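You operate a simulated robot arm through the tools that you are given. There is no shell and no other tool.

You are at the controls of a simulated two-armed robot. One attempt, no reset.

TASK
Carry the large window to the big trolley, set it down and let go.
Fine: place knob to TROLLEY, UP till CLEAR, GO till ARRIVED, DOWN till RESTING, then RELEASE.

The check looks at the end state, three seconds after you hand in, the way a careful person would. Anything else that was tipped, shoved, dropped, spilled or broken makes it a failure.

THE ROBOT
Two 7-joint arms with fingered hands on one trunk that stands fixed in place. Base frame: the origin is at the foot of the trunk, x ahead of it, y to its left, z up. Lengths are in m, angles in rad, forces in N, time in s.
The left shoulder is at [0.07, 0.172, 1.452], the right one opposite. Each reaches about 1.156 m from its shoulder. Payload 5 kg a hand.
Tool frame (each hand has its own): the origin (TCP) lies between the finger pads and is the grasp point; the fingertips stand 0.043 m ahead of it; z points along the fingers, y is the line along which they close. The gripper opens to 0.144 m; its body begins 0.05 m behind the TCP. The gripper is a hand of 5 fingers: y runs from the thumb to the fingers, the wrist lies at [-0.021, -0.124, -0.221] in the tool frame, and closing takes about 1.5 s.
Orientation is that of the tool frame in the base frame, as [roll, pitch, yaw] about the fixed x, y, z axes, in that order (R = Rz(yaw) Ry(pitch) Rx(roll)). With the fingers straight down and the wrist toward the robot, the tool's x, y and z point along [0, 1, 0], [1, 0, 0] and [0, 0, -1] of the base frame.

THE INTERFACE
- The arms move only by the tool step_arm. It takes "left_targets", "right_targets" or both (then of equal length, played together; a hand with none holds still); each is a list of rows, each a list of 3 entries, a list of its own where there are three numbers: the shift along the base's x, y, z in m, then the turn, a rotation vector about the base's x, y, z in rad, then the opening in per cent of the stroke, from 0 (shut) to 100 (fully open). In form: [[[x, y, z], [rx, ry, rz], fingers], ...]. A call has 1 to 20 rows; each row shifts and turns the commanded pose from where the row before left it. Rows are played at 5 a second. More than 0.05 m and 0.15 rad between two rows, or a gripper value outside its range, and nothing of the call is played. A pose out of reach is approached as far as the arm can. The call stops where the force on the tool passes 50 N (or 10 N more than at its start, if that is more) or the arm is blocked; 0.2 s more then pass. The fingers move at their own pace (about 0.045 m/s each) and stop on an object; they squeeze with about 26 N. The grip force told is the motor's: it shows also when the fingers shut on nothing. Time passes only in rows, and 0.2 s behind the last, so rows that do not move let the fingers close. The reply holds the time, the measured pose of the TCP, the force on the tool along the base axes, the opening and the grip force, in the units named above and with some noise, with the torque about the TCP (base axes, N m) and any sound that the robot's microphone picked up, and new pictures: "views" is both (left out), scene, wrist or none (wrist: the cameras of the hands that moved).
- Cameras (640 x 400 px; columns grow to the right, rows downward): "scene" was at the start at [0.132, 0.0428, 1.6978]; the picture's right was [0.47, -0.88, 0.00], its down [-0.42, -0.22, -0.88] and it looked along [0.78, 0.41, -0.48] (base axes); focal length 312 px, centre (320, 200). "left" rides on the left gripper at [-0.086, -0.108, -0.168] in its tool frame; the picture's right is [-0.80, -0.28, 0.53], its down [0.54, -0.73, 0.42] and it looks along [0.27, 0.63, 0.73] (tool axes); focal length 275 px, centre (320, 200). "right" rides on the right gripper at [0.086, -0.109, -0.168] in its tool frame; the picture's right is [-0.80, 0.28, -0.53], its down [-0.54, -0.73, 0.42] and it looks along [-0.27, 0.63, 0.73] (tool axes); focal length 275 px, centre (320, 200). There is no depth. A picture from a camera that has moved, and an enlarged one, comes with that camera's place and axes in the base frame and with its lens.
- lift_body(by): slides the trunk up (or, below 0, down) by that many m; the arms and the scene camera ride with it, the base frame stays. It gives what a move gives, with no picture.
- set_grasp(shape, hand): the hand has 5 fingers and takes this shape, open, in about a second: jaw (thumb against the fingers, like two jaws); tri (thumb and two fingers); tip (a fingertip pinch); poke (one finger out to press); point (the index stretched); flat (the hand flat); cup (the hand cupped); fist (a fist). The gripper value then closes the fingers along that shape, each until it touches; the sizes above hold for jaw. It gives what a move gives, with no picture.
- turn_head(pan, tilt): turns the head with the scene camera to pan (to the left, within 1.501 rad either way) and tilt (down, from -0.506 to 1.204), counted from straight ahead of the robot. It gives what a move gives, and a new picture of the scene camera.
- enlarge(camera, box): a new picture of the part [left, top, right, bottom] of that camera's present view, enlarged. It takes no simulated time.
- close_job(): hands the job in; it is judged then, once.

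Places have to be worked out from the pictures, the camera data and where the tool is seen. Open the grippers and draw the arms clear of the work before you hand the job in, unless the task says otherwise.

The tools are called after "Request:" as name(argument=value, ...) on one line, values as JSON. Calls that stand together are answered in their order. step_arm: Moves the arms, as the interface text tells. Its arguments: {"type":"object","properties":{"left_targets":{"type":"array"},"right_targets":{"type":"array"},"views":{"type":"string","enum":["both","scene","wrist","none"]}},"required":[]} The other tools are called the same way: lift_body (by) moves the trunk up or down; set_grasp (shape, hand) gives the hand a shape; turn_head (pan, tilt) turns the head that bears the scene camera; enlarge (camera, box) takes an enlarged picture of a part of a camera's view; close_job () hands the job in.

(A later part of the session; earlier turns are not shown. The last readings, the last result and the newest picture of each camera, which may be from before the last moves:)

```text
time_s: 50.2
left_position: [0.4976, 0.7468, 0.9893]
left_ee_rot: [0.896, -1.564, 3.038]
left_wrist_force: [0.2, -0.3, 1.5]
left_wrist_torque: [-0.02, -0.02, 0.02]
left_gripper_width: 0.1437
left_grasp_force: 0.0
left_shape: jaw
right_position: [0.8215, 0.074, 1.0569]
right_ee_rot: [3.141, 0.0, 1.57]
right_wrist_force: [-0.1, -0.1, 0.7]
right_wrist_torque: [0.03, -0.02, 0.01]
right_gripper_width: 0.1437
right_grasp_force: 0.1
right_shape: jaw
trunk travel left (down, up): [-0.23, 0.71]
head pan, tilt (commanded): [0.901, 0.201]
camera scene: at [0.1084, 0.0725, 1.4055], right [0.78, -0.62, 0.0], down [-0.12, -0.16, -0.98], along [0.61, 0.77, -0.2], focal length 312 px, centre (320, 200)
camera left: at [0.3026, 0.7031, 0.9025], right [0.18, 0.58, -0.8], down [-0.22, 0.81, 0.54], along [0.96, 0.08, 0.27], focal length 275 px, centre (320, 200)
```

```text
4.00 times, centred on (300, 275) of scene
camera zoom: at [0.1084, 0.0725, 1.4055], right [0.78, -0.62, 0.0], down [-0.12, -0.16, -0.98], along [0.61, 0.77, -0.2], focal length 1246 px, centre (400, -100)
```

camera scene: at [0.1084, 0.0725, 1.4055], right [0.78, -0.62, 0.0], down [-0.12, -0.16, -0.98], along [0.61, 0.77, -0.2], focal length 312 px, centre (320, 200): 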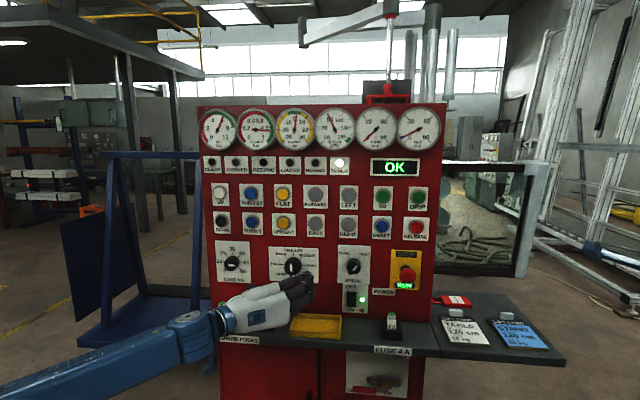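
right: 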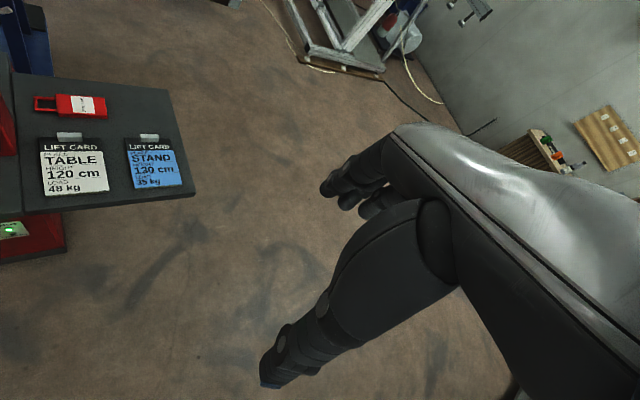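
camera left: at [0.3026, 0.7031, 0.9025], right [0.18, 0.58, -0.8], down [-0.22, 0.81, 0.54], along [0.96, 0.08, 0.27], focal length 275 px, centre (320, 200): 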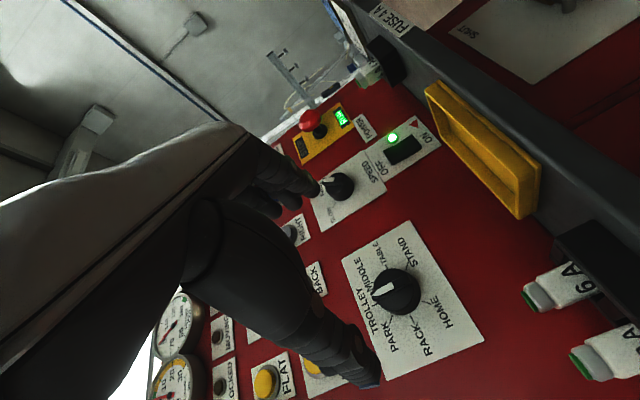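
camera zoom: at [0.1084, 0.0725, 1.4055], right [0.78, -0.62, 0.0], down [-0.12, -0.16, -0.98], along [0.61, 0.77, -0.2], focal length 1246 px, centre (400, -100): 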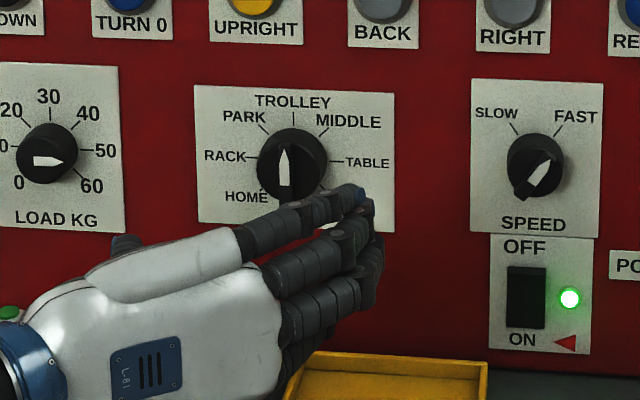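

The pointer now stands at TROLLEY and ARRIVED is off; everything else is unchanged. I'll shape the left hand to "poke" and swing it up, fingers toward the panel with y vertical, to a stand-off in front of UP.

Request:
set_grasp(shape="poke", hand="left")

Request:
step_arm(left_targets=[[[-0.013, 0.015, 0.0198], [-0.1003, -0.1016, 0], 0], [[-0.013, 0.015, 0.0198], [-0.1003, -0.1016, 0], 0], [[-0.013, 0.015, 0.0198], [-0.1003, -0.1016, 0], 0], [[-0.013, 0.015, 0.0198], [-0.1003, -0.1016, 0], 0], [[-0.013, 0.015, 0.0198], [-0.1003, -0.1016, 0], 0], [[-0.013, 0.015, 0.0198], [-0.1003, -0.1016, 0], 0], [[-0.013, 0.015, 0.0198], [-0.1003, -0.1016, 0], 0], [[-0.013, 0.015, 0.0198], [-0.1003, -0.1016, 0], 0], [[-0.013, 0.015, 0.0198], [-0.1003, -0.1016, 0], 0], [[-0.013, 0.015, 0.0198], [-0.1003, -0.1016, 0], 0], [[-0.013, 0.015, 0.0198], [-0.1003, -0.1016, 0], 0], [[-0.013, 0.015, 0.0198], [0, 0, 0], 0]], views="both")

```text
time_s: 51.1
left_position: [0.4982, 0.7467, 0.988]
left_ee_rot: [1.094, -1.564, 2.839]
left_wrist_force: [0.0, 0.3, 0.3]
left_wrist_torque: [-0.02, -0.01, -0.04]
left_gripper_width: 0.0002
left_grasp_force: 0.0
left_shape: poke
right_position: [0.8229, 0.0761, 1.0575]
right_ee_rot: [-3.141, 0.0, 1.571]
right_wrist_force: [-0.2, 0.5, -0.1]
right_wrist_torque: [0.01, 0.02, 0.02]
right_gripper_width: 0.1437
right_grasp_force: 0.0
right_shape: jaw
trunk travel left (down, up): [-0.23, 0.71]
head pan, tilt (commanded): [0.901, 0.201]
```

```text
time_s: 53.7
left_position: [0.3417, 0.9244, 1.2241]
left_ee_rot: [1.571, 0.009, 2.366]
left_wrist_force: [-0.4, 0.1, -1.4]
left_wrist_torque: [0.03, 0.0, -0.06]
left_gripper_width: 0.0
left_grasp_force: 0.0
left_shape: poke
right_position: [0.8217, 0.076, 1.0584]
right_ee_rot: [3.14, 0.0, 1.572]
right_wrist_force: [-0.4, 0.1, 0.3]
right_wrist_torque: [0.04, -0.02, 0.0]
right_gripper_width: 0.1438
right_grasp_force: 0.2
right_shape: jaw
trunk travel left (down, up): [-0.23, 0.71]
head pan, tilt (commanded): [0.901, 0.201]
camera scene: at [0.1076, 0.0733, 1.4055], right [0.78, -0.62, 0.0], down [-0.12, -0.16, -0.98], along [0.61, 0.77, -0.2], focal length 312 px, centre (320, 200)
camera left: at [0.2848, 0.744, 1.1169], right [0.94, -0.18, -0.28], down [-0.09, 0.68, -0.73], along [0.32, 0.71, 0.62], focal length 275 px, centre (320, 200)
```

scene: 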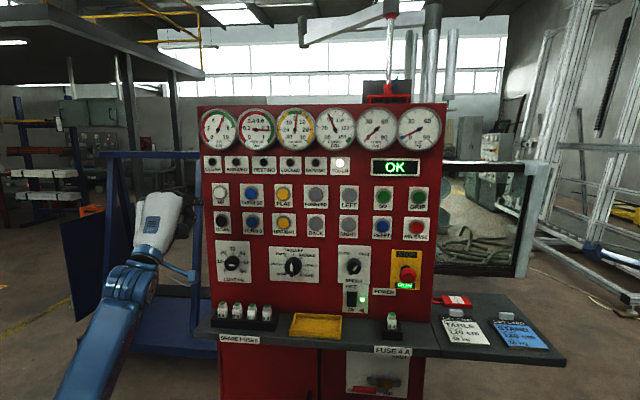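
left: 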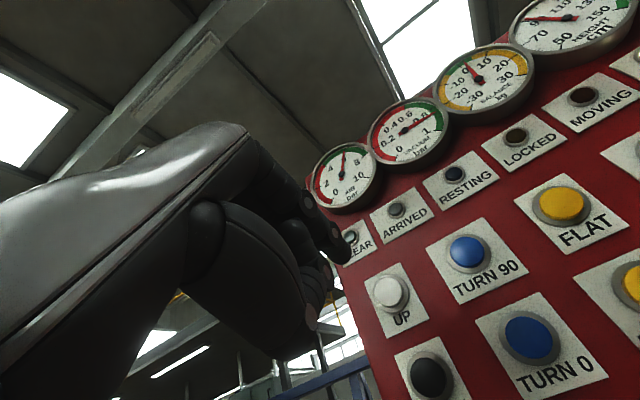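

The hand looks mostly closed since I commanded 0 %. I'll open the shape (100 %) so the poking finger extends, and look at it.

Request:
step_arm(left_targets=[[[0, 0, 0], [0, 0, 0], 100], [[0, 0, 0], [0, 0, 0], 100], [[0, 0, 0], [0, 0, 0], 100], [[0, 0, 0], [0, 0, 0], 100], [[0, 0, 0], [0, 0, 0], 100], [[0, 0, 0], [0, 0, 0], 100]], views="both")

Request:
enlarge(camera="left", box=[180, 120, 436, 280])

Request:
enlarge(camera="scene", box=[100, 170, 260, 270])

```text
time_s: 55.1
left_position: [0.3429, 0.9231, 1.2245]
left_ee_rot: [1.571, 0.005, 2.365]
left_wrist_force: [0.2, -0.9, 0.6]
left_wrist_torque: [-0.01, -0.01, -0.01]
left_gripper_width: 0.0003
left_grasp_force: 0.1
left_shape: poke
right_position: [0.822, 0.0753, 1.0582]
right_ee_rot: [-3.14, -0.001, 1.571]
right_wrist_force: [0.4, 0.3, -0.4]
right_wrist_torque: [-0.04, -0.01, 0.0]
right_gripper_width: 0.1438
right_grasp_force: 0.0
right_shape: jaw
trunk travel left (down, up): [-0.23, 0.71]
head pan, tilt (commanded): [0.901, 0.201]
camera scene: at [0.1092, 0.0732, 1.4054], right [0.78, -0.62, 0.0], down [-0.12, -0.16, -0.98], along [0.61, 0.77, -0.2], focal length 312 px, centre (320, 200)
camera left: at [0.286, 0.7438, 1.1166], right [0.94, -0.18, -0.28], down [-0.09, 0.68, -0.73], along [0.32, 0.71, 0.63], focal length 275 px, centre (320, 200)
```

scene: 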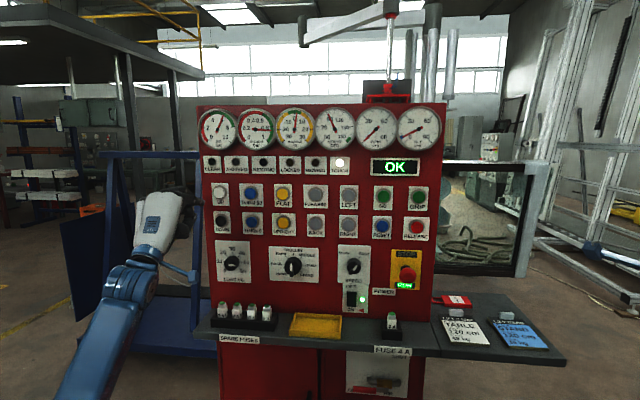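
left: 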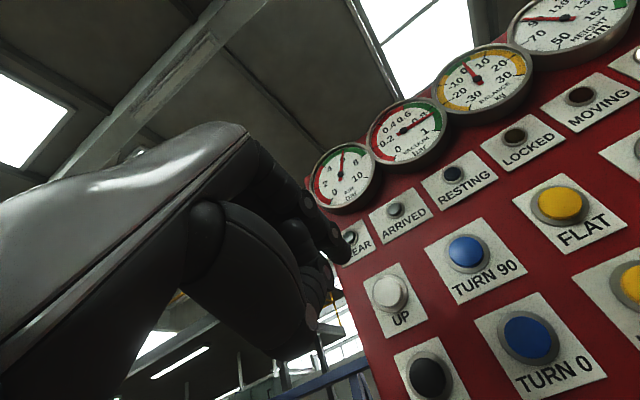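

```text
2.50 times, centred on (308, 200) of left
camera zoom: at [0.286, 0.7438, 1.1166], right [0.94, -0.18, -0.28], down [-0.09, 0.68, -0.73], along [0.32, 0.71, 0.63], focal length 688 px, centre (350, 200)
```

zoom: 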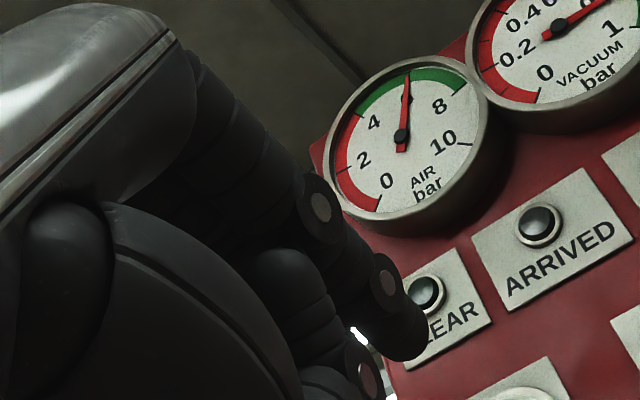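

```text
4.00 times, centred on (180, 220) of scene
camera zoom: at [0.1092, 0.0732, 1.4054], right [0.78, -0.62, 0.0], down [-0.12, -0.16, -0.98], along [0.61, 0.77, -0.2], focal length 1246 px, centre (880, 120)
```

zoom: 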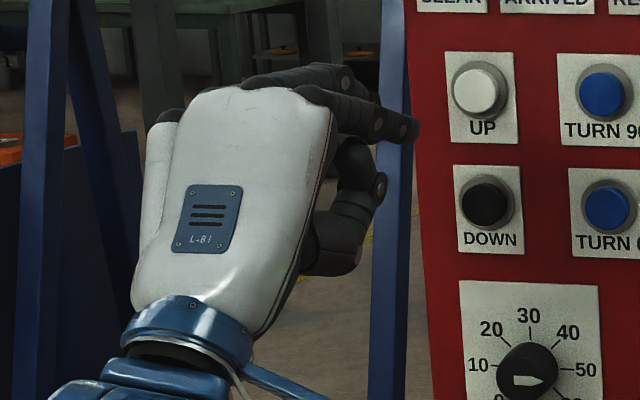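

The index finger is extended toward the panel; I judge its tip at about tool (-0.009, 0.005, 0.05), with the UP cap ~0.178 m ahead on the TCP axis. I'll move 0.09 m forward with a small leftward correction and re-check alignment.

Request:
step_arm(left_targets=[[[0.0144, 0.0174, -0.0012], [0, 0, 0], 100], [[0.0144, 0.0174, -0.0012], [0, 0, 0], 100], [[0.0144, 0.0174, -0.0012], [0, 0, 0], 100], [[0.0144, 0.0174, -0.0012], [0, 0, 0], 100], [[0, 0, 0], [0, 0, 0], 100]], views="both")

Request:
enlarge(camera="left", box=[270, 190, 430, 290])

Request:
enlarge(camera="scene", box=[150, 150, 278, 230])

```text
time_s: 56.3
left_position: [0.4003, 0.9933, 1.2213]
left_ee_rot: [1.571, 0.005, 2.366]
left_wrist_force: [-0.8, -0.4, 0.0]
left_wrist_torque: [-0.03, 0.02, 0.04]
left_gripper_width: 0.0
left_grasp_force: 0.0
left_shape: poke
right_position: [0.8224, 0.0753, 1.0574]
right_ee_rot: [3.141, 0.0, 1.572]
right_wrist_force: [-0.5, -0.8, 0.3]
right_wrist_torque: [0.02, 0.0, -0.03]
right_gripper_width: 0.1439
right_grasp_force: 0.1
right_shape: jaw
trunk travel left (down, up): [-0.23, 0.71]
head pan, tilt (commanded): [0.901, 0.201]
camera scene: at [0.1088, 0.0729, 1.4054], right [0.78, -0.62, 0.0], down [-0.12, -0.16, -0.98], along [0.61, 0.77, -0.2], focal length 312 px, centre (320, 200)
camera left: at [0.3449, 0.8134, 1.1131], right [0.94, -0.18, -0.28], down [-0.09, 0.68, -0.73], along [0.32, 0.71, 0.63], focal length 275 px, centre (320, 200)
```

scene: 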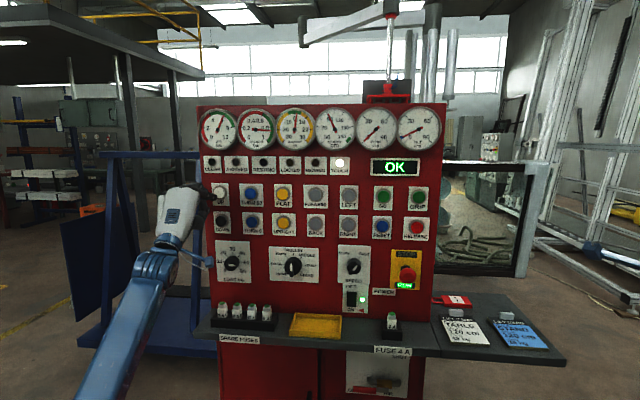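
left: 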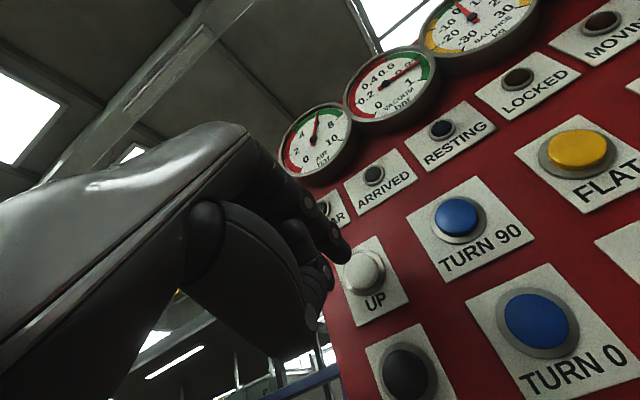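

```text
4.00 times, centred on (350, 240) of left
camera zoom: at [0.3449, 0.8134, 1.1131], right [0.94, -0.18, -0.28], down [-0.09, 0.68, -0.73], along [0.32, 0.71, 0.63], focal length 1101 px, centre (200, 40)
```

zoom: 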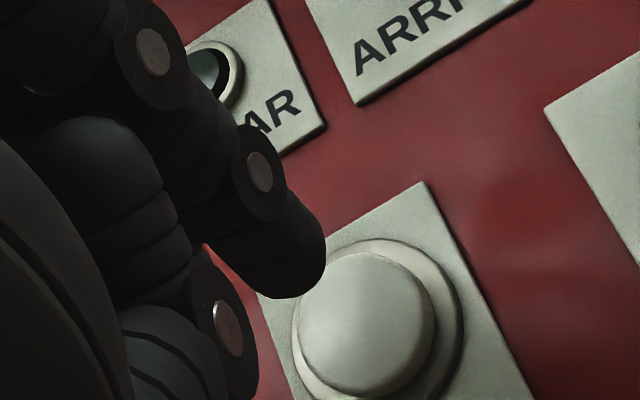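

```text
5.00 times, centred on (214, 190) of scene
camera zoom: at [0.1088, 0.0729, 1.4054], right [0.78, -0.62, 0.0], down [-0.12, -0.16, -0.98], along [0.61, 0.77, -0.2], focal length 1557 px, centre (850, 250)
```

zoom: 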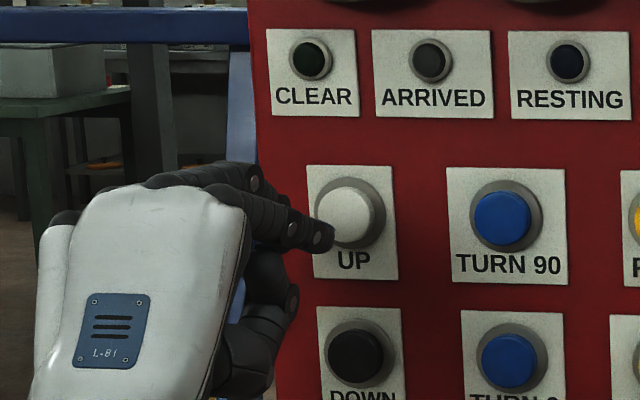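

The tip is ~43 mm short of the UP cap and about 6 mm right/3 mm low of its centre. I'll advance 36 mm with that correction, stopping just before contact.

Request:
step_arm(left_targets=[[[0.007, 0.0099, 0.001], [0, 0, 0], 100], [[0.007, 0.0099, 0.001], [0, 0, 0], 100], [[0.007, 0.0099, 0.001], [0, 0, 0], 100], [[0, 0, 0], [0, 0, 0], 100]], views="both")

Request:
enlarge(camera="left", box=[270, 190, 430, 290])

Request:
enlarge(camera="scene", box=[150, 150, 278, 230])

```text
time_s: 57.3
left_position: [0.4213, 1.0239, 1.2243]
left_ee_rot: [1.57, 0.005, 2.367]
left_wrist_force: [-0.6, -0.3, -0.3]
left_wrist_torque: [-0.01, 0.01, 0.0]
left_gripper_width: 0.0
left_grasp_force: 0.0
left_shape: poke
right_position: [0.8235, 0.0764, 1.0573]
right_ee_rot: [3.14, 0.0, 1.571]
right_wrist_force: [0.3, 0.3, -0.5]
right_wrist_torque: [-0.02, -0.02, -0.03]
right_gripper_width: 0.1438
right_grasp_force: 0.1
right_shape: jaw
trunk travel left (down, up): [-0.23, 0.71]
head pan, tilt (commanded): [0.901, 0.201]
camera scene: at [0.1091, 0.0731, 1.4054], right [0.78, -0.62, 0.0], down [-0.12, -0.16, -0.98], along [0.61, 0.77, -0.2], focal length 312 px, centre (320, 200)
camera left: at [0.3649, 0.844, 1.1151], right [0.94, -0.18, -0.28], down [-0.09, 0.68, -0.73], along [0.32, 0.71, 0.63], focal length 275 px, centre (320, 200)
```

scene: 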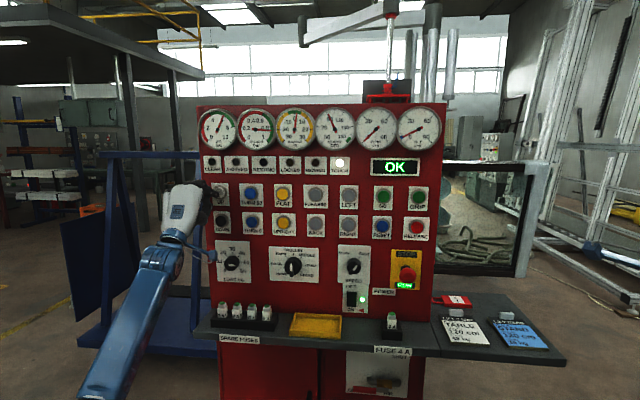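
left: 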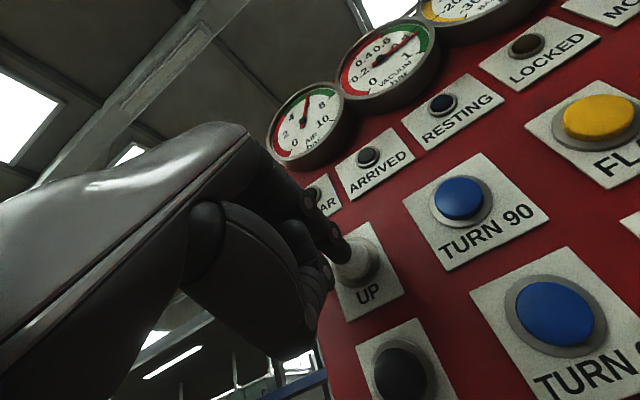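

```text
4.00 times, centred on (350, 240) of left
camera zoom: at [0.3649, 0.844, 1.1151], right [0.94, -0.18, -0.28], down [-0.09, 0.68, -0.73], along [0.32, 0.71, 0.63], focal length 1101 px, centre (200, 40)
```

zoom: 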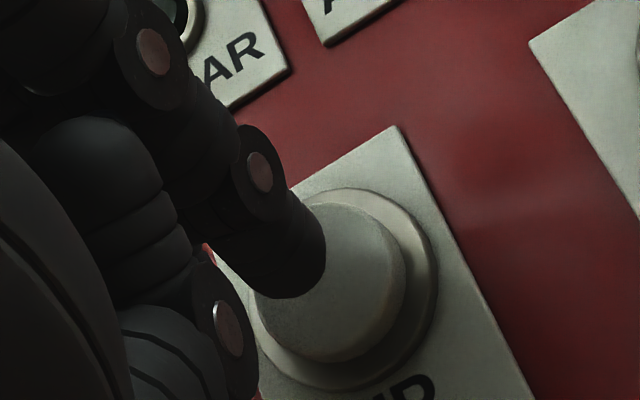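

```text
5.00 times, centred on (214, 190) of scene
camera zoom: at [0.1091, 0.0731, 1.4054], right [0.78, -0.62, 0.0], down [-0.12, -0.16, -0.98], along [0.61, 0.77, -0.2], focal length 1557 px, centre (850, 250)
```

zoom: 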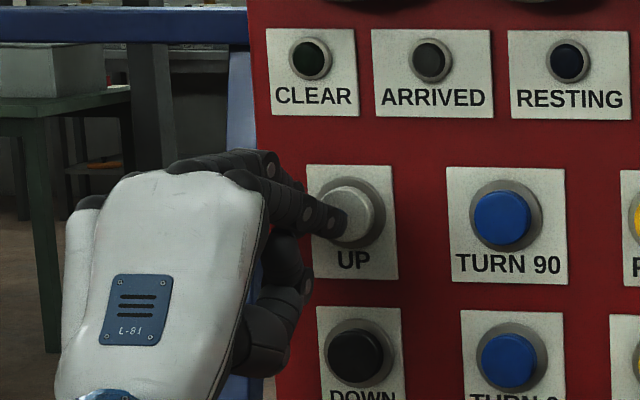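

The fingertip is centred on the UP cap, only a few mm short. I'll press in small 4 mm steps and watch forces and lamps.

Request:
step_arm(left_targets=[[[0.0028, 0.0028, 0], [0, 0, 0], 100], [[0.0028, 0.0028, 0], [0, 0, 0], 100], [[0.0028, 0.0028, 0], [0, 0, 0], 100]], views="scene")

Request:
enlarge(camera="scene", box=[195, 95, 451, 255])

```text
time_s: 58.1
left_position: [0.4295, 1.032, 1.2224]
left_ee_rot: [1.571, 0.004, 2.364]
left_wrist_force: [-2.5, -3.9, -0.3]
left_wrist_torque: [0.01, 0.01, -0.06]
left_gripper_width: 0.0001
left_grasp_force: 0.0
left_shape: poke
right_position: [0.8223, 0.075, 1.0577]
right_ee_rot: [-3.141, 0.0, 1.57]
right_wrist_force: [0.7, -0.2, 0.7]
right_wrist_torque: [0.0, 0.0, 0.04]
right_gripper_width: 0.1433
right_grasp_force: 0.1
right_shape: jaw
trunk travel left (down, up): [-0.23, 0.71]
head pan, tilt (commanded): [0.901, 0.201]
heard: click
camera scene: at [0.1089, 0.0728, 1.4054], right [0.78, -0.62, 0.0], down [-0.12, -0.16, -0.98], along [0.61, 0.77, -0.2], focal length 312 px, centre (320, 200)
```

scene: 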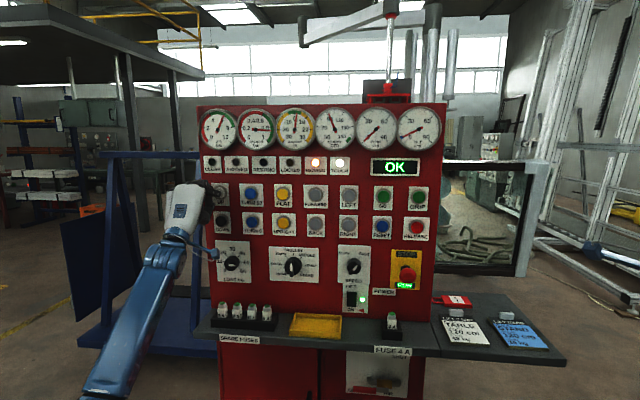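

```text
2.50 times, centred on (323, 175) of scene
camera zoom: at [0.1089, 0.0728, 1.4054], right [0.78, -0.62, 0.0], down [-0.12, -0.16, -0.98], along [0.61, 0.77, -0.2], focal length 779 px, centre (312, 262)
```

zoom: 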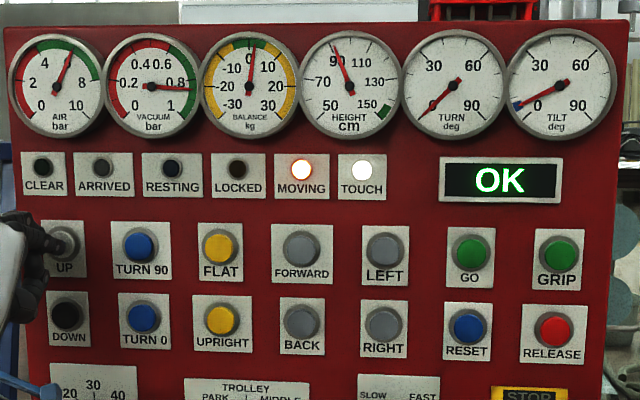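

Click heard and MOVING is lit; UP is pressed. I'll hold (with 2 mm more for margin) and watch height and the CLEAR lamp.

Request:
step_arm(left_targets=[[[0.0014, 0.0014, 0], [0, 0, 0], 100], [[0, 0, 0], [0, 0, 0], 100], [[0, 0, 0], [0, 0, 0], 100], [[0, 0, 0], [0, 0, 0], 100], [[0, 0, 0], [0, 0, 0], 100]], views="scene")

Request:
enlarge(camera="scene", box=[195, 95, 451, 255])

```text
time_s: 59.3
left_position: [0.4302, 1.0344, 1.2231]
left_ee_rot: [1.57, 0.006, 2.364]
left_wrist_force: [-5.9, -7.8, -2.0]
left_wrist_torque: [-0.01, 0.11, -0.17]
left_gripper_width: 0.0
left_grasp_force: 0.1
left_shape: poke
right_position: [0.8231, 0.0736, 1.0574]
right_ee_rot: [3.141, -0.001, 1.571]
right_wrist_force: [-0.4, 0.0, -0.7]
right_wrist_torque: [0.0, 0.06, 0.0]
right_gripper_width: 0.1437
right_grasp_force: 0.1
right_shape: jaw
trunk travel left (down, up): [-0.23, 0.71]
head pan, tilt (commanded): [0.901, 0.201]
camera scene: at [0.1086, 0.0724, 1.4054], right [0.78, -0.62, 0.0], down [-0.12, -0.16, -0.98], along [0.61, 0.77, -0.2], focal length 312 px, centre (320, 200)
```

scene: 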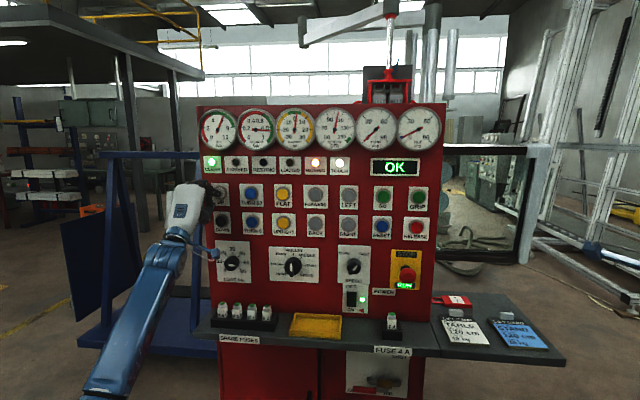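

```text
2.50 times, centred on (323, 175) of scene
camera zoom: at [0.1086, 0.0724, 1.4054], right [0.78, -0.62, 0.0], down [-0.12, -0.16, -0.98], along [0.61, 0.77, -0.2], focal length 779 px, centre (312, 262)
```

zoom: 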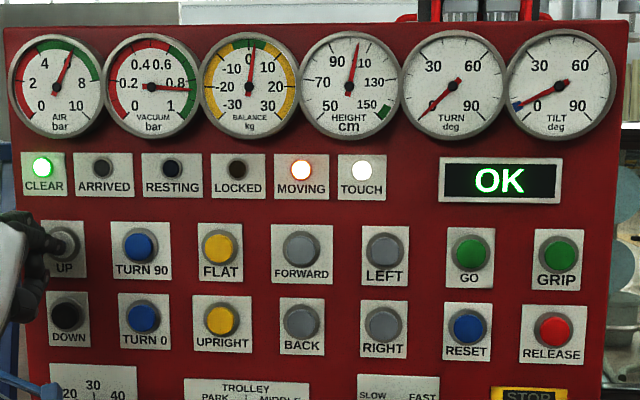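

CLEAR is lit (height ~103 cm). I'll release UP now by pulling the finger straight back.

Request:
step_arm(left_targets=[[[-0.014, -0.0142, 0], [0, 0, 0], 100], [[-0.014, -0.0142, 0], [0, 0, 0], 100], [[0, 0, 0], [0, 0, 0], 100]], views="scene")

Request:
enlarge(camera="scene", box=[195, 95, 451, 255])

```text
time_s: 60.1
left_position: [0.4053, 1.0043, 1.2222]
left_ee_rot: [1.572, 0.007, 2.365]
left_wrist_force: [0.1, -0.2, 1.1]
left_wrist_torque: [0.0, 0.01, -0.03]
left_gripper_width: 0.0
left_grasp_force: 0.1
left_shape: poke
right_position: [0.8242, 0.0771, 1.0566]
right_ee_rot: [-3.141, 0.0, 1.569]
right_wrist_force: [-0.4, -0.1, 0.9]
right_wrist_torque: [0.02, 0.0, 0.0]
right_gripper_width: 0.1439
right_grasp_force: 0.0
right_shape: jaw
trunk travel left (down, up): [-0.23, 0.71]
head pan, tilt (commanded): [0.901, 0.201]
camera scene: at [0.1099, 0.0737, 1.4053], right [0.78, -0.62, 0.0], down [-0.12, -0.16, -0.98], along [0.61, 0.77, -0.2], focal length 312 px, centre (320, 200)
```

scene: 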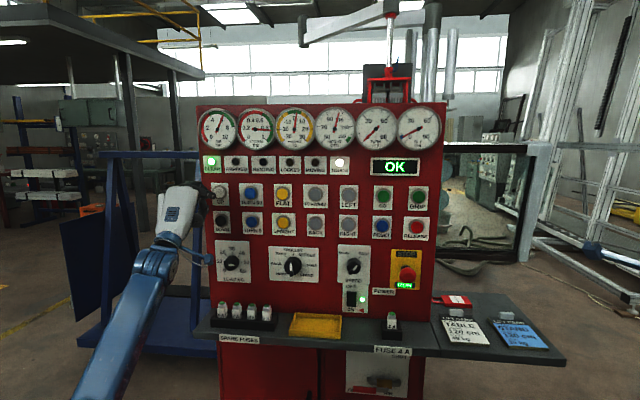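

```text
2.50 times, centred on (323, 175) of scene
camera zoom: at [0.1099, 0.0737, 1.4053], right [0.78, -0.62, 0.0], down [-0.12, -0.16, -0.98], along [0.61, 0.77, -0.2], focal length 779 px, centre (312, 262)
```

zoom: 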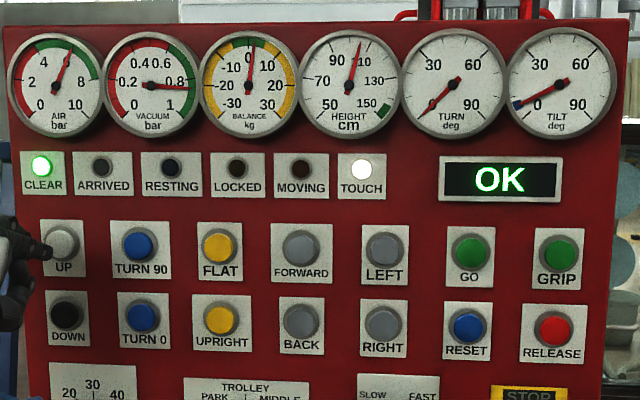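

CLEAR stays lit, MOVING is off, height ~106 cm. Next is GO: I'll pull back 5 cm and slide the hand ~0.53 m to the right along the panel to a stand-off in front of GO.

Request:
step_arm(left_targets=[[[-0.0176, -0.0178, 0], [0, 0, 0], 100], [[-0.0176, -0.0178, 0], [0, 0, 0], 100], [[0.0313, -0.0309, 0], [0, 0, 0], 100], [[0.0313, -0.0309, 0], [0, 0, 0], 100], [[0.0313, -0.0309, 0], [0, 0, 0], 100], [[0.0313, -0.0309, 0], [0, 0, 0], 100], [[0.0313, -0.0309, 0], [0, 0, 0], 100], [[0.0313, -0.0309, 0], [0, 0, 0], 100], [[0.0313, -0.0309, 0], [0, 0, 0], 100], [[0.0313, -0.0309, 0], [0, 0, 0], 100], [[0.0313, -0.0309, 0], [0, 0, 0], 100], [[0.0313, -0.0309, 0], [0, 0, 0], 100], [[0.0313, -0.0309, 0], [0, 0, 0], 100], [[0.0313, -0.0309, 0], [0, 0, 0], 100], [[0, 0, 0], [0, 0, 0], 100]], views="both")

```text
time_s: 63.3
left_position: [0.7425, 0.5994, 1.2243]
left_ee_rot: [1.571, 0.007, 2.365]
left_wrist_force: [0.1, 1.0, 0.7]
left_wrist_torque: [0.03, 0.0, -0.01]
left_gripper_width: 0.0001
left_grasp_force: 0.0
left_shape: poke
right_position: [0.8209, 0.076, 1.0575]
right_ee_rot: [3.141, 0.0, 1.571]
right_wrist_force: [0.2, 0.4, 1.0]
right_wrist_torque: [-0.03, -0.04, 0.0]
right_gripper_width: 0.144
right_grasp_force: 0.0
right_shape: jaw
trunk travel left (down, up): [-0.23, 0.71]
head pan, tilt (commanded): [0.901, 0.201]
camera scene: at [0.1088, 0.0743, 1.4054], right [0.78, -0.62, 0.0], down [-0.12, -0.16, -0.98], along [0.61, 0.77, -0.2], focal length 312 px, centre (320, 200)
camera left: at [0.6866, 0.4193, 1.1173], right [0.94, -0.18, -0.28], down [-0.09, 0.68, -0.73], along [0.32, 0.71, 0.62], focal length 275 px, centre (320, 200)
```

scene: 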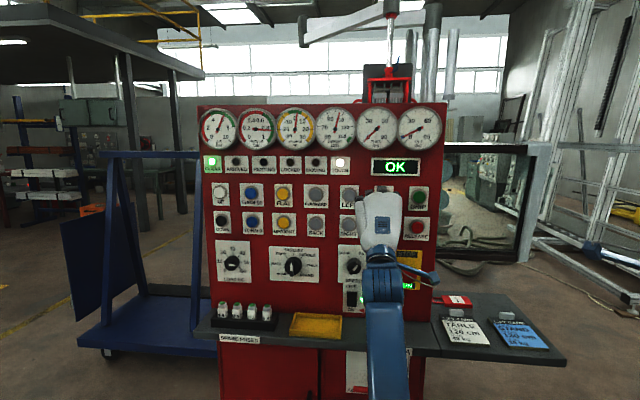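
left: 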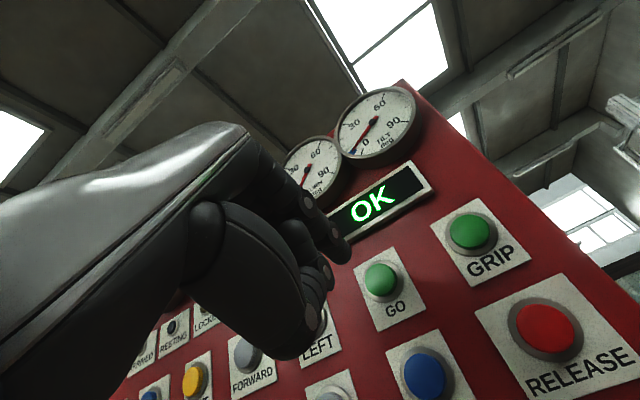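

GO is aligned with the fingertip (within ~1 mm by the wrist view). I'll advance 75 mm to just before contact.

Request:
step_arm(left_targets=[[[0.0105, 0.0107, 0], [0, 0, 0], 100], [[0.0105, 0.0107, 0], [0, 0, 0], 100], [[0.0105, 0.0107, 0], [0, 0, 0], 100], [[0.0105, 0.0107, 0], [0, 0, 0], 100], [[0.0105, 0.0107, 0], [0, 0, 0], 100], [[0, 0, 0], [0, 0, 0], 100]], views="both")

Request:
enlarge(camera="left", box=[270, 190, 430, 290])

Request:
enlarge(camera="scene", box=[320, 150, 448, 230])

```text
time_s: 64.7
left_position: [0.7957, 0.6536, 1.2218]
left_ee_rot: [1.57, 0.006, 2.366]
left_wrist_force: [-0.9, -1.2, 0.2]
left_wrist_torque: [-0.05, 0.03, 0.03]
left_gripper_width: 0.0
left_grasp_force: 0.1
left_shape: poke
right_position: [0.8222, 0.0753, 1.0569]
right_ee_rot: [3.141, 0.0, 1.57]
right_wrist_force: [-1.2, -0.3, 0.1]
right_wrist_torque: [0.0, -0.03, -0.04]
right_gripper_width: 0.1435
right_grasp_force: 0.1
right_shape: jaw
trunk travel left (down, up): [-0.23, 0.71]
head pan, tilt (commanded): [0.901, 0.201]
camera scene: at [0.1093, 0.0728, 1.4054], right [0.78, -0.62, 0.0], down [-0.12, -0.16, -0.98], along [0.61, 0.77, -0.2], focal length 312 px, centre (320, 200)
camera left: at [0.7406, 0.4735, 1.1152], right [0.94, -0.18, -0.28], down [-0.09, 0.68, -0.73], along [0.32, 0.71, 0.63], focal length 275 px, centre (320, 200)
```

scene: 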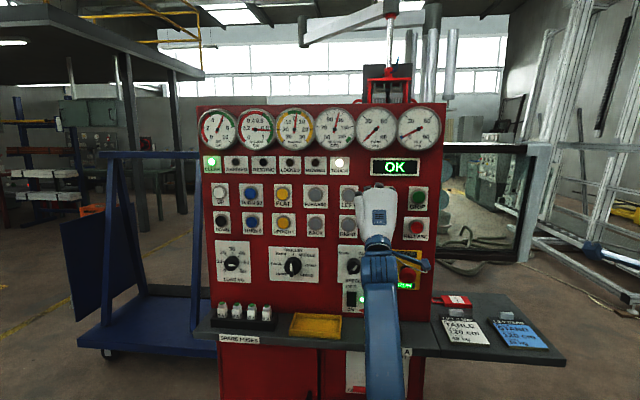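
left: 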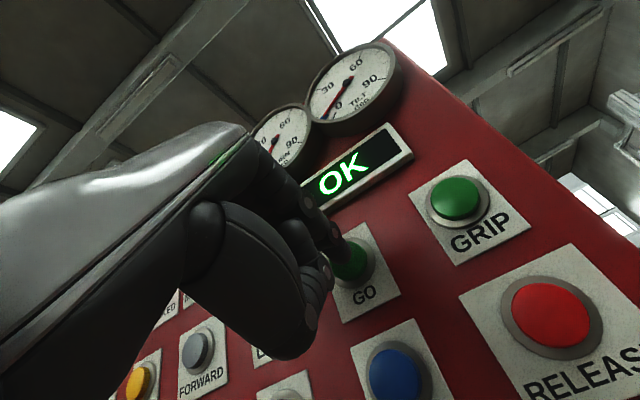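

```text
4.00 times, centred on (350, 240) of left
camera zoom: at [0.7406, 0.4735, 1.1152], right [0.94, -0.18, -0.28], down [-0.09, 0.68, -0.73], along [0.32, 0.71, 0.63], focal length 1101 px, centre (200, 40)
```

zoom: 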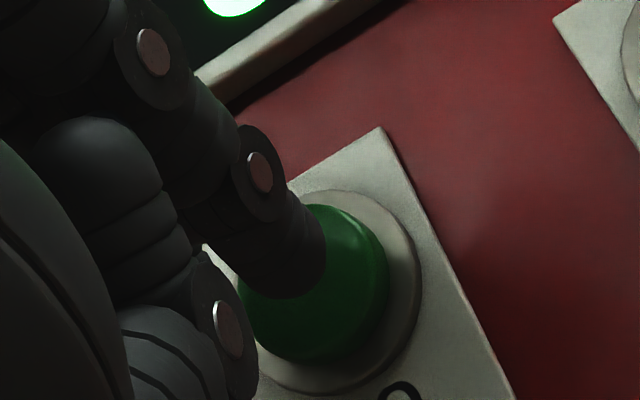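

```text
5.00 times, centred on (384, 190) of scene
camera zoom: at [0.1093, 0.0728, 1.4054], right [0.78, -0.62, 0.0], down [-0.12, -0.16, -0.98], along [0.61, 0.77, -0.2], focal length 1557 px, centre (0, 250)
```

zoom: 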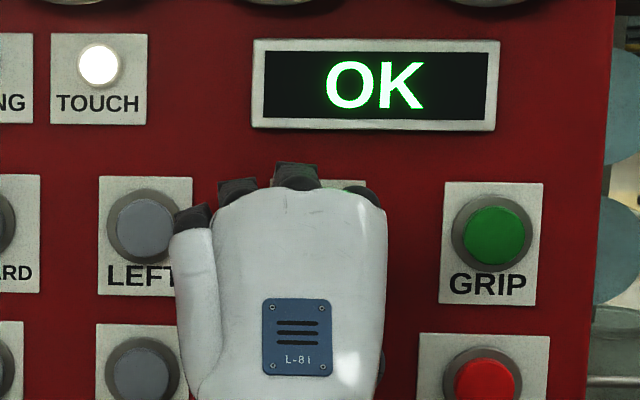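

The tip is on the GO cap, nearly touching. I'll press with the same 12–14 mm that worked for UP and watch the lamps.

Request:
step_arm(left_targets=[[[0.0028, 0.0028, 0], [0, 0, 0], 100], [[0.0028, 0.0028, 0], [0, 0, 0], 100], [[0.0028, 0.0028, 0], [0, 0, 0], 100], [[0.0014, 0.0014, 0], [0, 0, 0], 100]], views="scene")

Request:
enlarge(camera="scene", box=[195, 95, 451, 255])

```text
time_s: 65.7
left_position: [0.8042, 0.6597, 1.2236]
left_ee_rot: [1.57, 0.005, 2.365]
left_wrist_force: [-10.8, -9.3, -4.3]
left_wrist_torque: [-0.09, 0.1, -0.01]
left_gripper_width: 0.0
left_grasp_force: 0.1
left_shape: poke
right_position: [0.8217, 0.0752, 1.0571]
right_ee_rot: [3.141, -0.002, 1.571]
right_wrist_force: [-0.5, 0.5, -0.3]
right_wrist_torque: [-0.01, 0.02, 0.0]
right_gripper_width: 0.1436
right_grasp_force: 0.1
right_shape: jaw
trunk travel left (down, up): [-0.23, 0.71]
head pan, tilt (commanded): [0.901, 0.201]
heard: click
camera scene: at [0.1081, 0.0718, 1.4054], right [0.78, -0.62, 0.0], down [-0.12, -0.16, -0.98], along [0.61, 0.77, -0.2], focal length 312 px, centre (320, 200)
```

scene: 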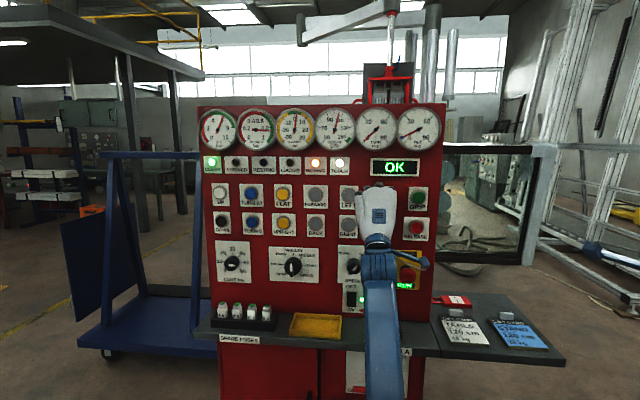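

```text
2.50 times, centred on (323, 175) of scene
camera zoom: at [0.1081, 0.0718, 1.4054], right [0.78, -0.62, 0.0], down [-0.12, -0.16, -0.98], along [0.61, 0.77, -0.2], focal length 779 px, centre (312, 262)
```

zoom: 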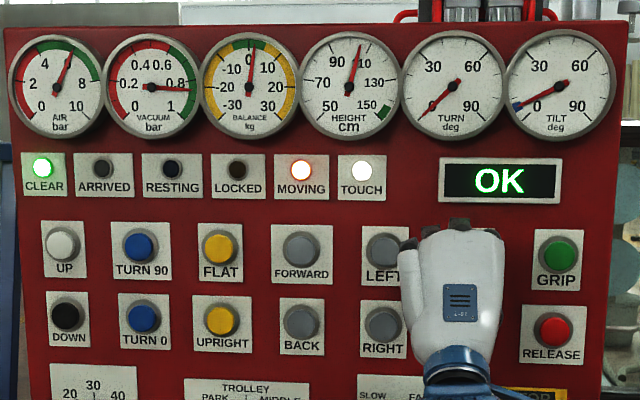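

GO clicked, MOVING is lit and the window frame has started to move. I'll keep holding and watch for ARRIVED and for any obstruction.

Request:
step_arm(left_targets=[[[0, 0, 0], [0, 0, 0], 100], [[0, 0, 0], [0, 0, 0], 100], [[0, 0, 0], [0, 0, 0], 100], [[0, 0, 0], [0, 0, 0], 100]], views="scene")

```text
time_s: 66.7
left_position: [0.8056, 0.6619, 1.2236]
left_ee_rot: [1.57, 0.006, 2.366]
left_wrist_force: [-13.1, -11.5, -6.3]
left_wrist_torque: [-0.16, 0.18, -0.04]
left_gripper_width: 0.0002
left_grasp_force: 0.1
left_shape: poke
right_position: [0.8227, 0.0743, 1.0587]
right_ee_rot: [3.141, -0.003, 1.571]
right_wrist_force: [0.1, 0.6, -0.5]
right_wrist_torque: [-0.01, -0.06, 0.01]
right_gripper_width: 0.1438
right_grasp_force: 0.1
right_shape: jaw
trunk travel left (down, up): [-0.23, 0.71]
head pan, tilt (commanded): [0.901, 0.201]
camera scene: at [0.1083, 0.0719, 1.4055], right [0.78, -0.62, 0.0], down [-0.12, -0.16, -0.98], along [0.61, 0.77, -0.2], focal length 312 px, centre (320, 200)
```

scene: 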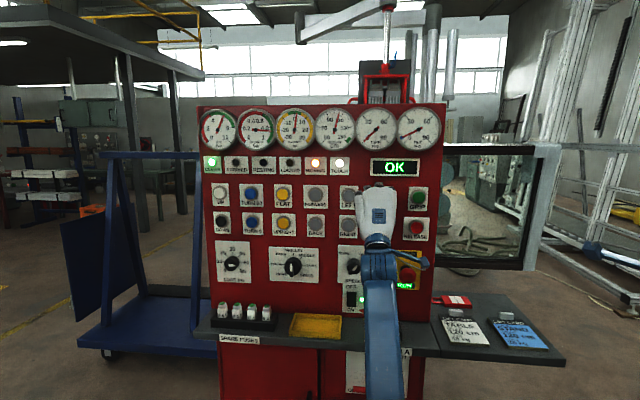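

The lifter is swinging on its jib; the window edge is growing slightly in view. I'll keep holding with short calls, monitoring clearance to the console.

Request:
step_arm(left_targets=[[[0, 0, 0], [0, 0, 0], 100], [[0, 0, 0], [0, 0, 0], 100], [[0, 0, 0], [0, 0, 0], 100], [[0, 0, 0], [0, 0, 0], 100]], views="scene")

```text
time_s: 67.7
left_position: [0.805, 0.6614, 1.2235]
left_ee_rot: [1.57, 0.005, 2.365]
left_wrist_force: [-11.3, -12.3, -6.0]
left_wrist_torque: [-0.11, 0.2, -0.03]
left_gripper_width: 0.0001
left_grasp_force: 0.1
left_shape: poke
right_position: [0.8218, 0.0742, 1.0574]
right_ee_rot: [-3.141, -0.002, 1.57]
right_wrist_force: [-0.4, 0.5, 0.1]
right_wrist_torque: [0.03, 0.03, -0.05]
right_gripper_width: 0.1439
right_grasp_force: 0.0
right_shape: jaw
trunk travel left (down, up): [-0.23, 0.71]
head pan, tilt (commanded): [0.901, 0.201]
camera scene: at [0.1084, 0.0718, 1.4055], right [0.78, -0.62, 0.0], down [-0.12, -0.16, -0.98], along [0.61, 0.77, -0.2], focal length 312 px, centre (320, 200)
```

scene: 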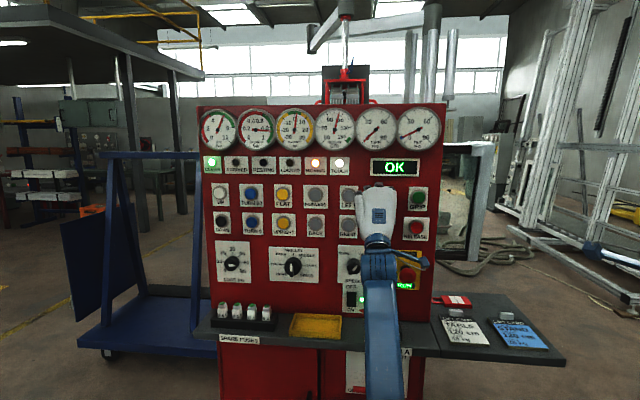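

The lifter is now travelling left toward the trolley. I'll continue holding GO with short checks.

Request:
step_arm(left_targets=[[[0, 0, 0], [0, 0, 0], 100], [[0, 0, 0], [0, 0, 0], 100], [[0, 0, 0], [0, 0, 0], 100], [[0, 0, 0], [0, 0, 0], 100]], views="scene")

```text
time_s: 68.7
left_position: [0.8046, 0.6616, 1.2245]
left_ee_rot: [1.57, 0.005, 2.365]
left_wrist_force: [-11.9, -11.8, -5.8]
left_wrist_torque: [-0.13, 0.18, -0.03]
left_gripper_width: 0.0001
left_grasp_force: 0.1
left_shape: poke
right_position: [0.8231, 0.0737, 1.0585]
right_ee_rot: [-3.141, -0.001, 1.57]
right_wrist_force: [-0.4, 0.6, -0.6]
right_wrist_torque: [0.0, -0.02, -0.01]
right_gripper_width: 0.1435
right_grasp_force: 0.0
right_shape: jaw
trunk travel left (down, up): [-0.23, 0.71]
head pan, tilt (commanded): [0.901, 0.201]
camera scene: at [0.1083, 0.0718, 1.4055], right [0.78, -0.62, 0.0], down [-0.12, -0.16, -0.98], along [0.61, 0.77, -0.2], focal length 312 px, centre (320, 200)
```

scene: 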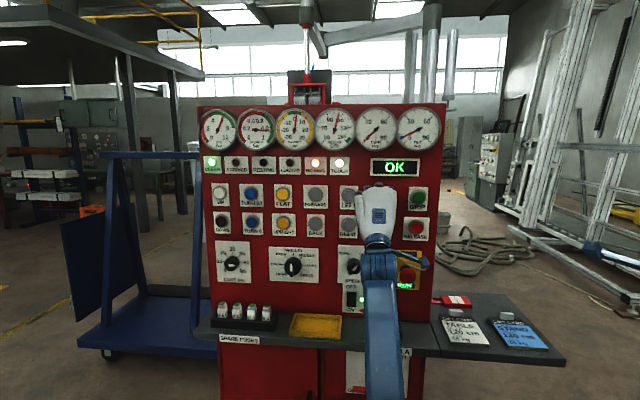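

The window is moving left behind the console as expected, MOVING still lit. Holding on.

Request:
step_arm(left_targets=[[[0, 0, 0], [0, 0, 0], 100], [[0, 0, 0], [0, 0, 0], 100], [[0, 0, 0], [0, 0, 0], 100], [[0, 0, 0], [0, 0, 0], 100]], views="scene")

```text
time_s: 69.7
left_position: [0.8054, 0.6625, 1.2248]
left_ee_rot: [1.57, 0.005, 2.369]
left_wrist_force: [-12.1, -11.8, -5.8]
left_wrist_torque: [-0.12, 0.16, -0.08]
left_gripper_width: 0.0001
left_grasp_force: 0.0
left_shape: poke
right_position: [0.8208, 0.0745, 1.0587]
right_ee_rot: [-3.141, -0.002, 1.571]
right_wrist_force: [-0.4, 0.4, -1.3]
right_wrist_torque: [0.01, 0.01, -0.02]
right_gripper_width: 0.1437
right_grasp_force: 0.1
right_shape: jaw
trunk travel left (down, up): [-0.23, 0.71]
head pan, tilt (commanded): [0.901, 0.201]
camera scene: at [0.1084, 0.0718, 1.4055], right [0.78, -0.62, 0.0], down [-0.12, -0.16, -0.98], along [0.61, 0.77, -0.2], focal length 312 px, centre (320, 200)
```

scene: 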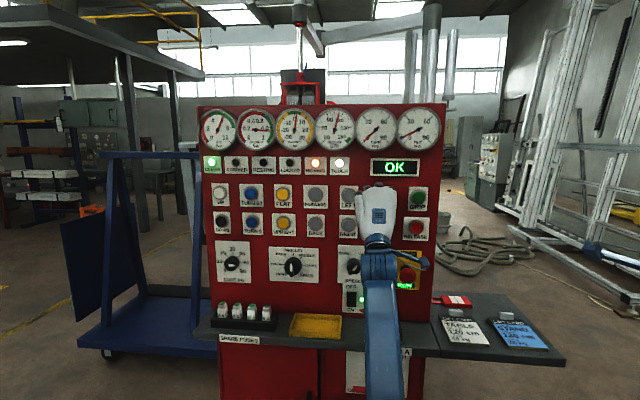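

Movement slowed; I see the frame's edge near (190,148) by the trolley. I'll enlarge this region to check clearance.

Request:
enlarge(camera="scene", box=[60, 80, 316, 240])

```text
2.50 times, centred on (188, 160) of scene
camera zoom: at [0.1084, 0.0718, 1.4055], right [0.78, -0.62, 0.0], down [-0.12, -0.16, -0.98], along [0.61, 0.77, -0.2], focal length 779 px, centre (650, 300)
```

zoom: 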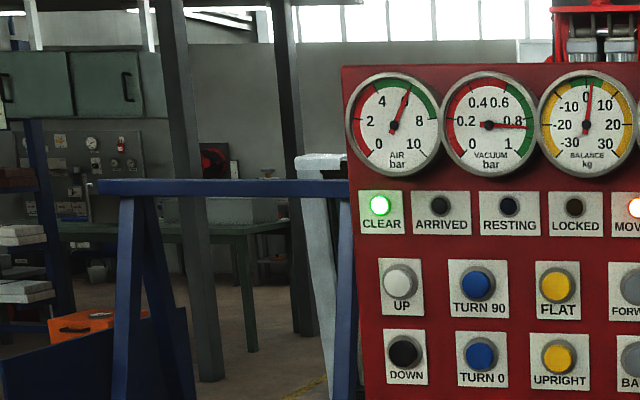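

The window's left edge is just appearing behind the trolley rail, with no contact visible. I'll keep holding GO.

Request:
step_arm(left_targets=[[[0, 0, 0], [0, 0, 0], 100], [[0, 0, 0], [0, 0, 0], 100], [[0, 0, 0], [0, 0, 0], 100], [[0, 0, 0], [0, 0, 0], 100]], views="scene")

Request:
enlarge(camera="scene", box=[60, 80, 316, 240])

```text
time_s: 70.7
left_position: [0.8047, 0.6625, 1.2237]
left_ee_rot: [1.57, 0.006, 2.366]
left_wrist_force: [-11.2, -12.5, -5.2]
left_wrist_torque: [-0.11, 0.19, -0.08]
left_gripper_width: 0.0
left_grasp_force: 0.0
left_shape: poke
right_position: [0.8216, 0.0749, 1.058]
right_ee_rot: [3.14, -0.002, 1.57]
right_wrist_force: [0.4, 0.8, 0.3]
right_wrist_torque: [0.01, -0.02, 0.0]
right_gripper_width: 0.1437
right_grasp_force: 0.1
right_shape: jaw
trunk travel left (down, up): [-0.23, 0.71]
head pan, tilt (commanded): [0.901, 0.201]
camera scene: at [0.1084, 0.0718, 1.4055], right [0.78, -0.62, 0.0], down [-0.12, -0.16, -0.98], along [0.61, 0.77, -0.2], focal length 312 px, centre (320, 200)
```

scene: 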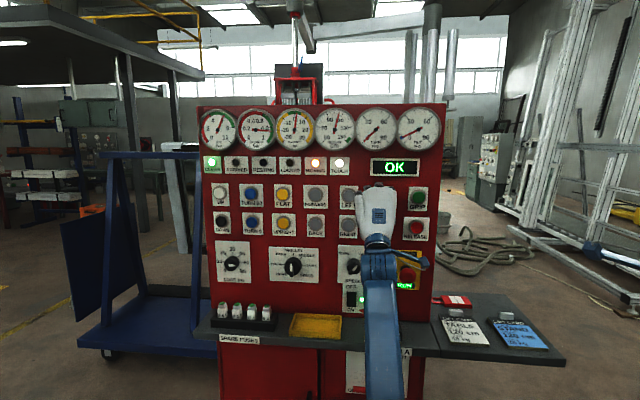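

```text
2.50 times, centred on (188, 160) of scene
camera zoom: at [0.1084, 0.0718, 1.4055], right [0.78, -0.62, 0.0], down [-0.12, -0.16, -0.98], along [0.61, 0.77, -0.2], focal length 779 px, centre (650, 300)
```

zoom: 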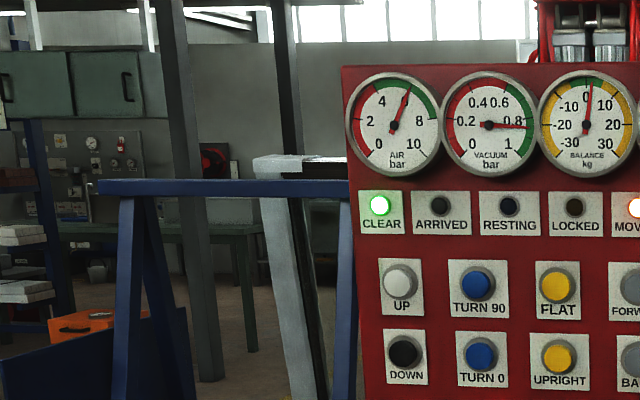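

The window glides left behind the trolley's front frame. Continue holding GO.

Request:
step_arm(left_targets=[[[0, 0, 0], [0, 0, 0], 100], [[0, 0, 0], [0, 0, 0], 100], [[0, 0, 0], [0, 0, 0], 100], [[0, 0, 0], [0, 0, 0], 100]], views="scene")

Request:
enlarge(camera="scene", box=[60, 80, 316, 240])

```text
time_s: 71.7
left_position: [0.8051, 0.6617, 1.2237]
left_ee_rot: [1.569, 0.007, 2.366]
left_wrist_force: [-11.6, -12.6, -6.1]
left_wrist_torque: [-0.17, 0.18, -0.03]
left_gripper_width: 0.0
left_grasp_force: 0.1
left_shape: poke
right_position: [0.8218, 0.0741, 1.0576]
right_ee_rot: [-3.142, -0.001, 1.571]
right_wrist_force: [-0.9, -0.7, -0.3]
right_wrist_torque: [0.02, 0.0, -0.01]
right_gripper_width: 0.1437
right_grasp_force: 0.1
right_shape: jaw
trunk travel left (down, up): [-0.23, 0.71]
head pan, tilt (commanded): [0.901, 0.201]
camera scene: at [0.1084, 0.0718, 1.4055], right [0.78, -0.62, 0.0], down [-0.12, -0.16, -0.98], along [0.61, 0.77, -0.2], focal length 312 px, centre (320, 200)
```

scene: 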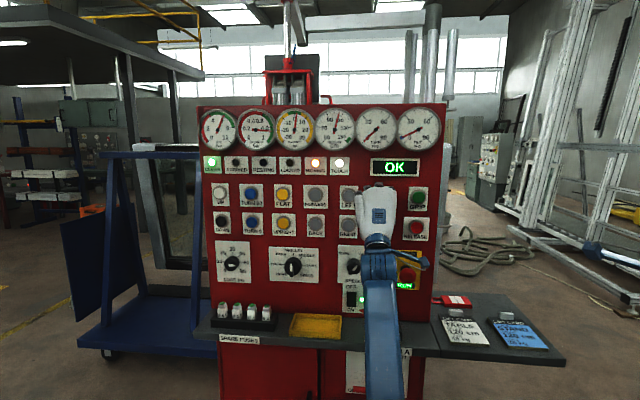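

```text
2.50 times, centred on (188, 160) of scene
camera zoom: at [0.1084, 0.0718, 1.4055], right [0.78, -0.62, 0.0], down [-0.12, -0.16, -0.98], along [0.61, 0.77, -0.2], focal length 779 px, centre (650, 300)
```

zoom: 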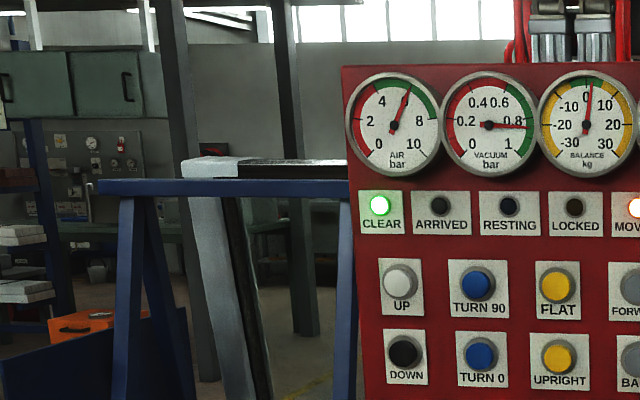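

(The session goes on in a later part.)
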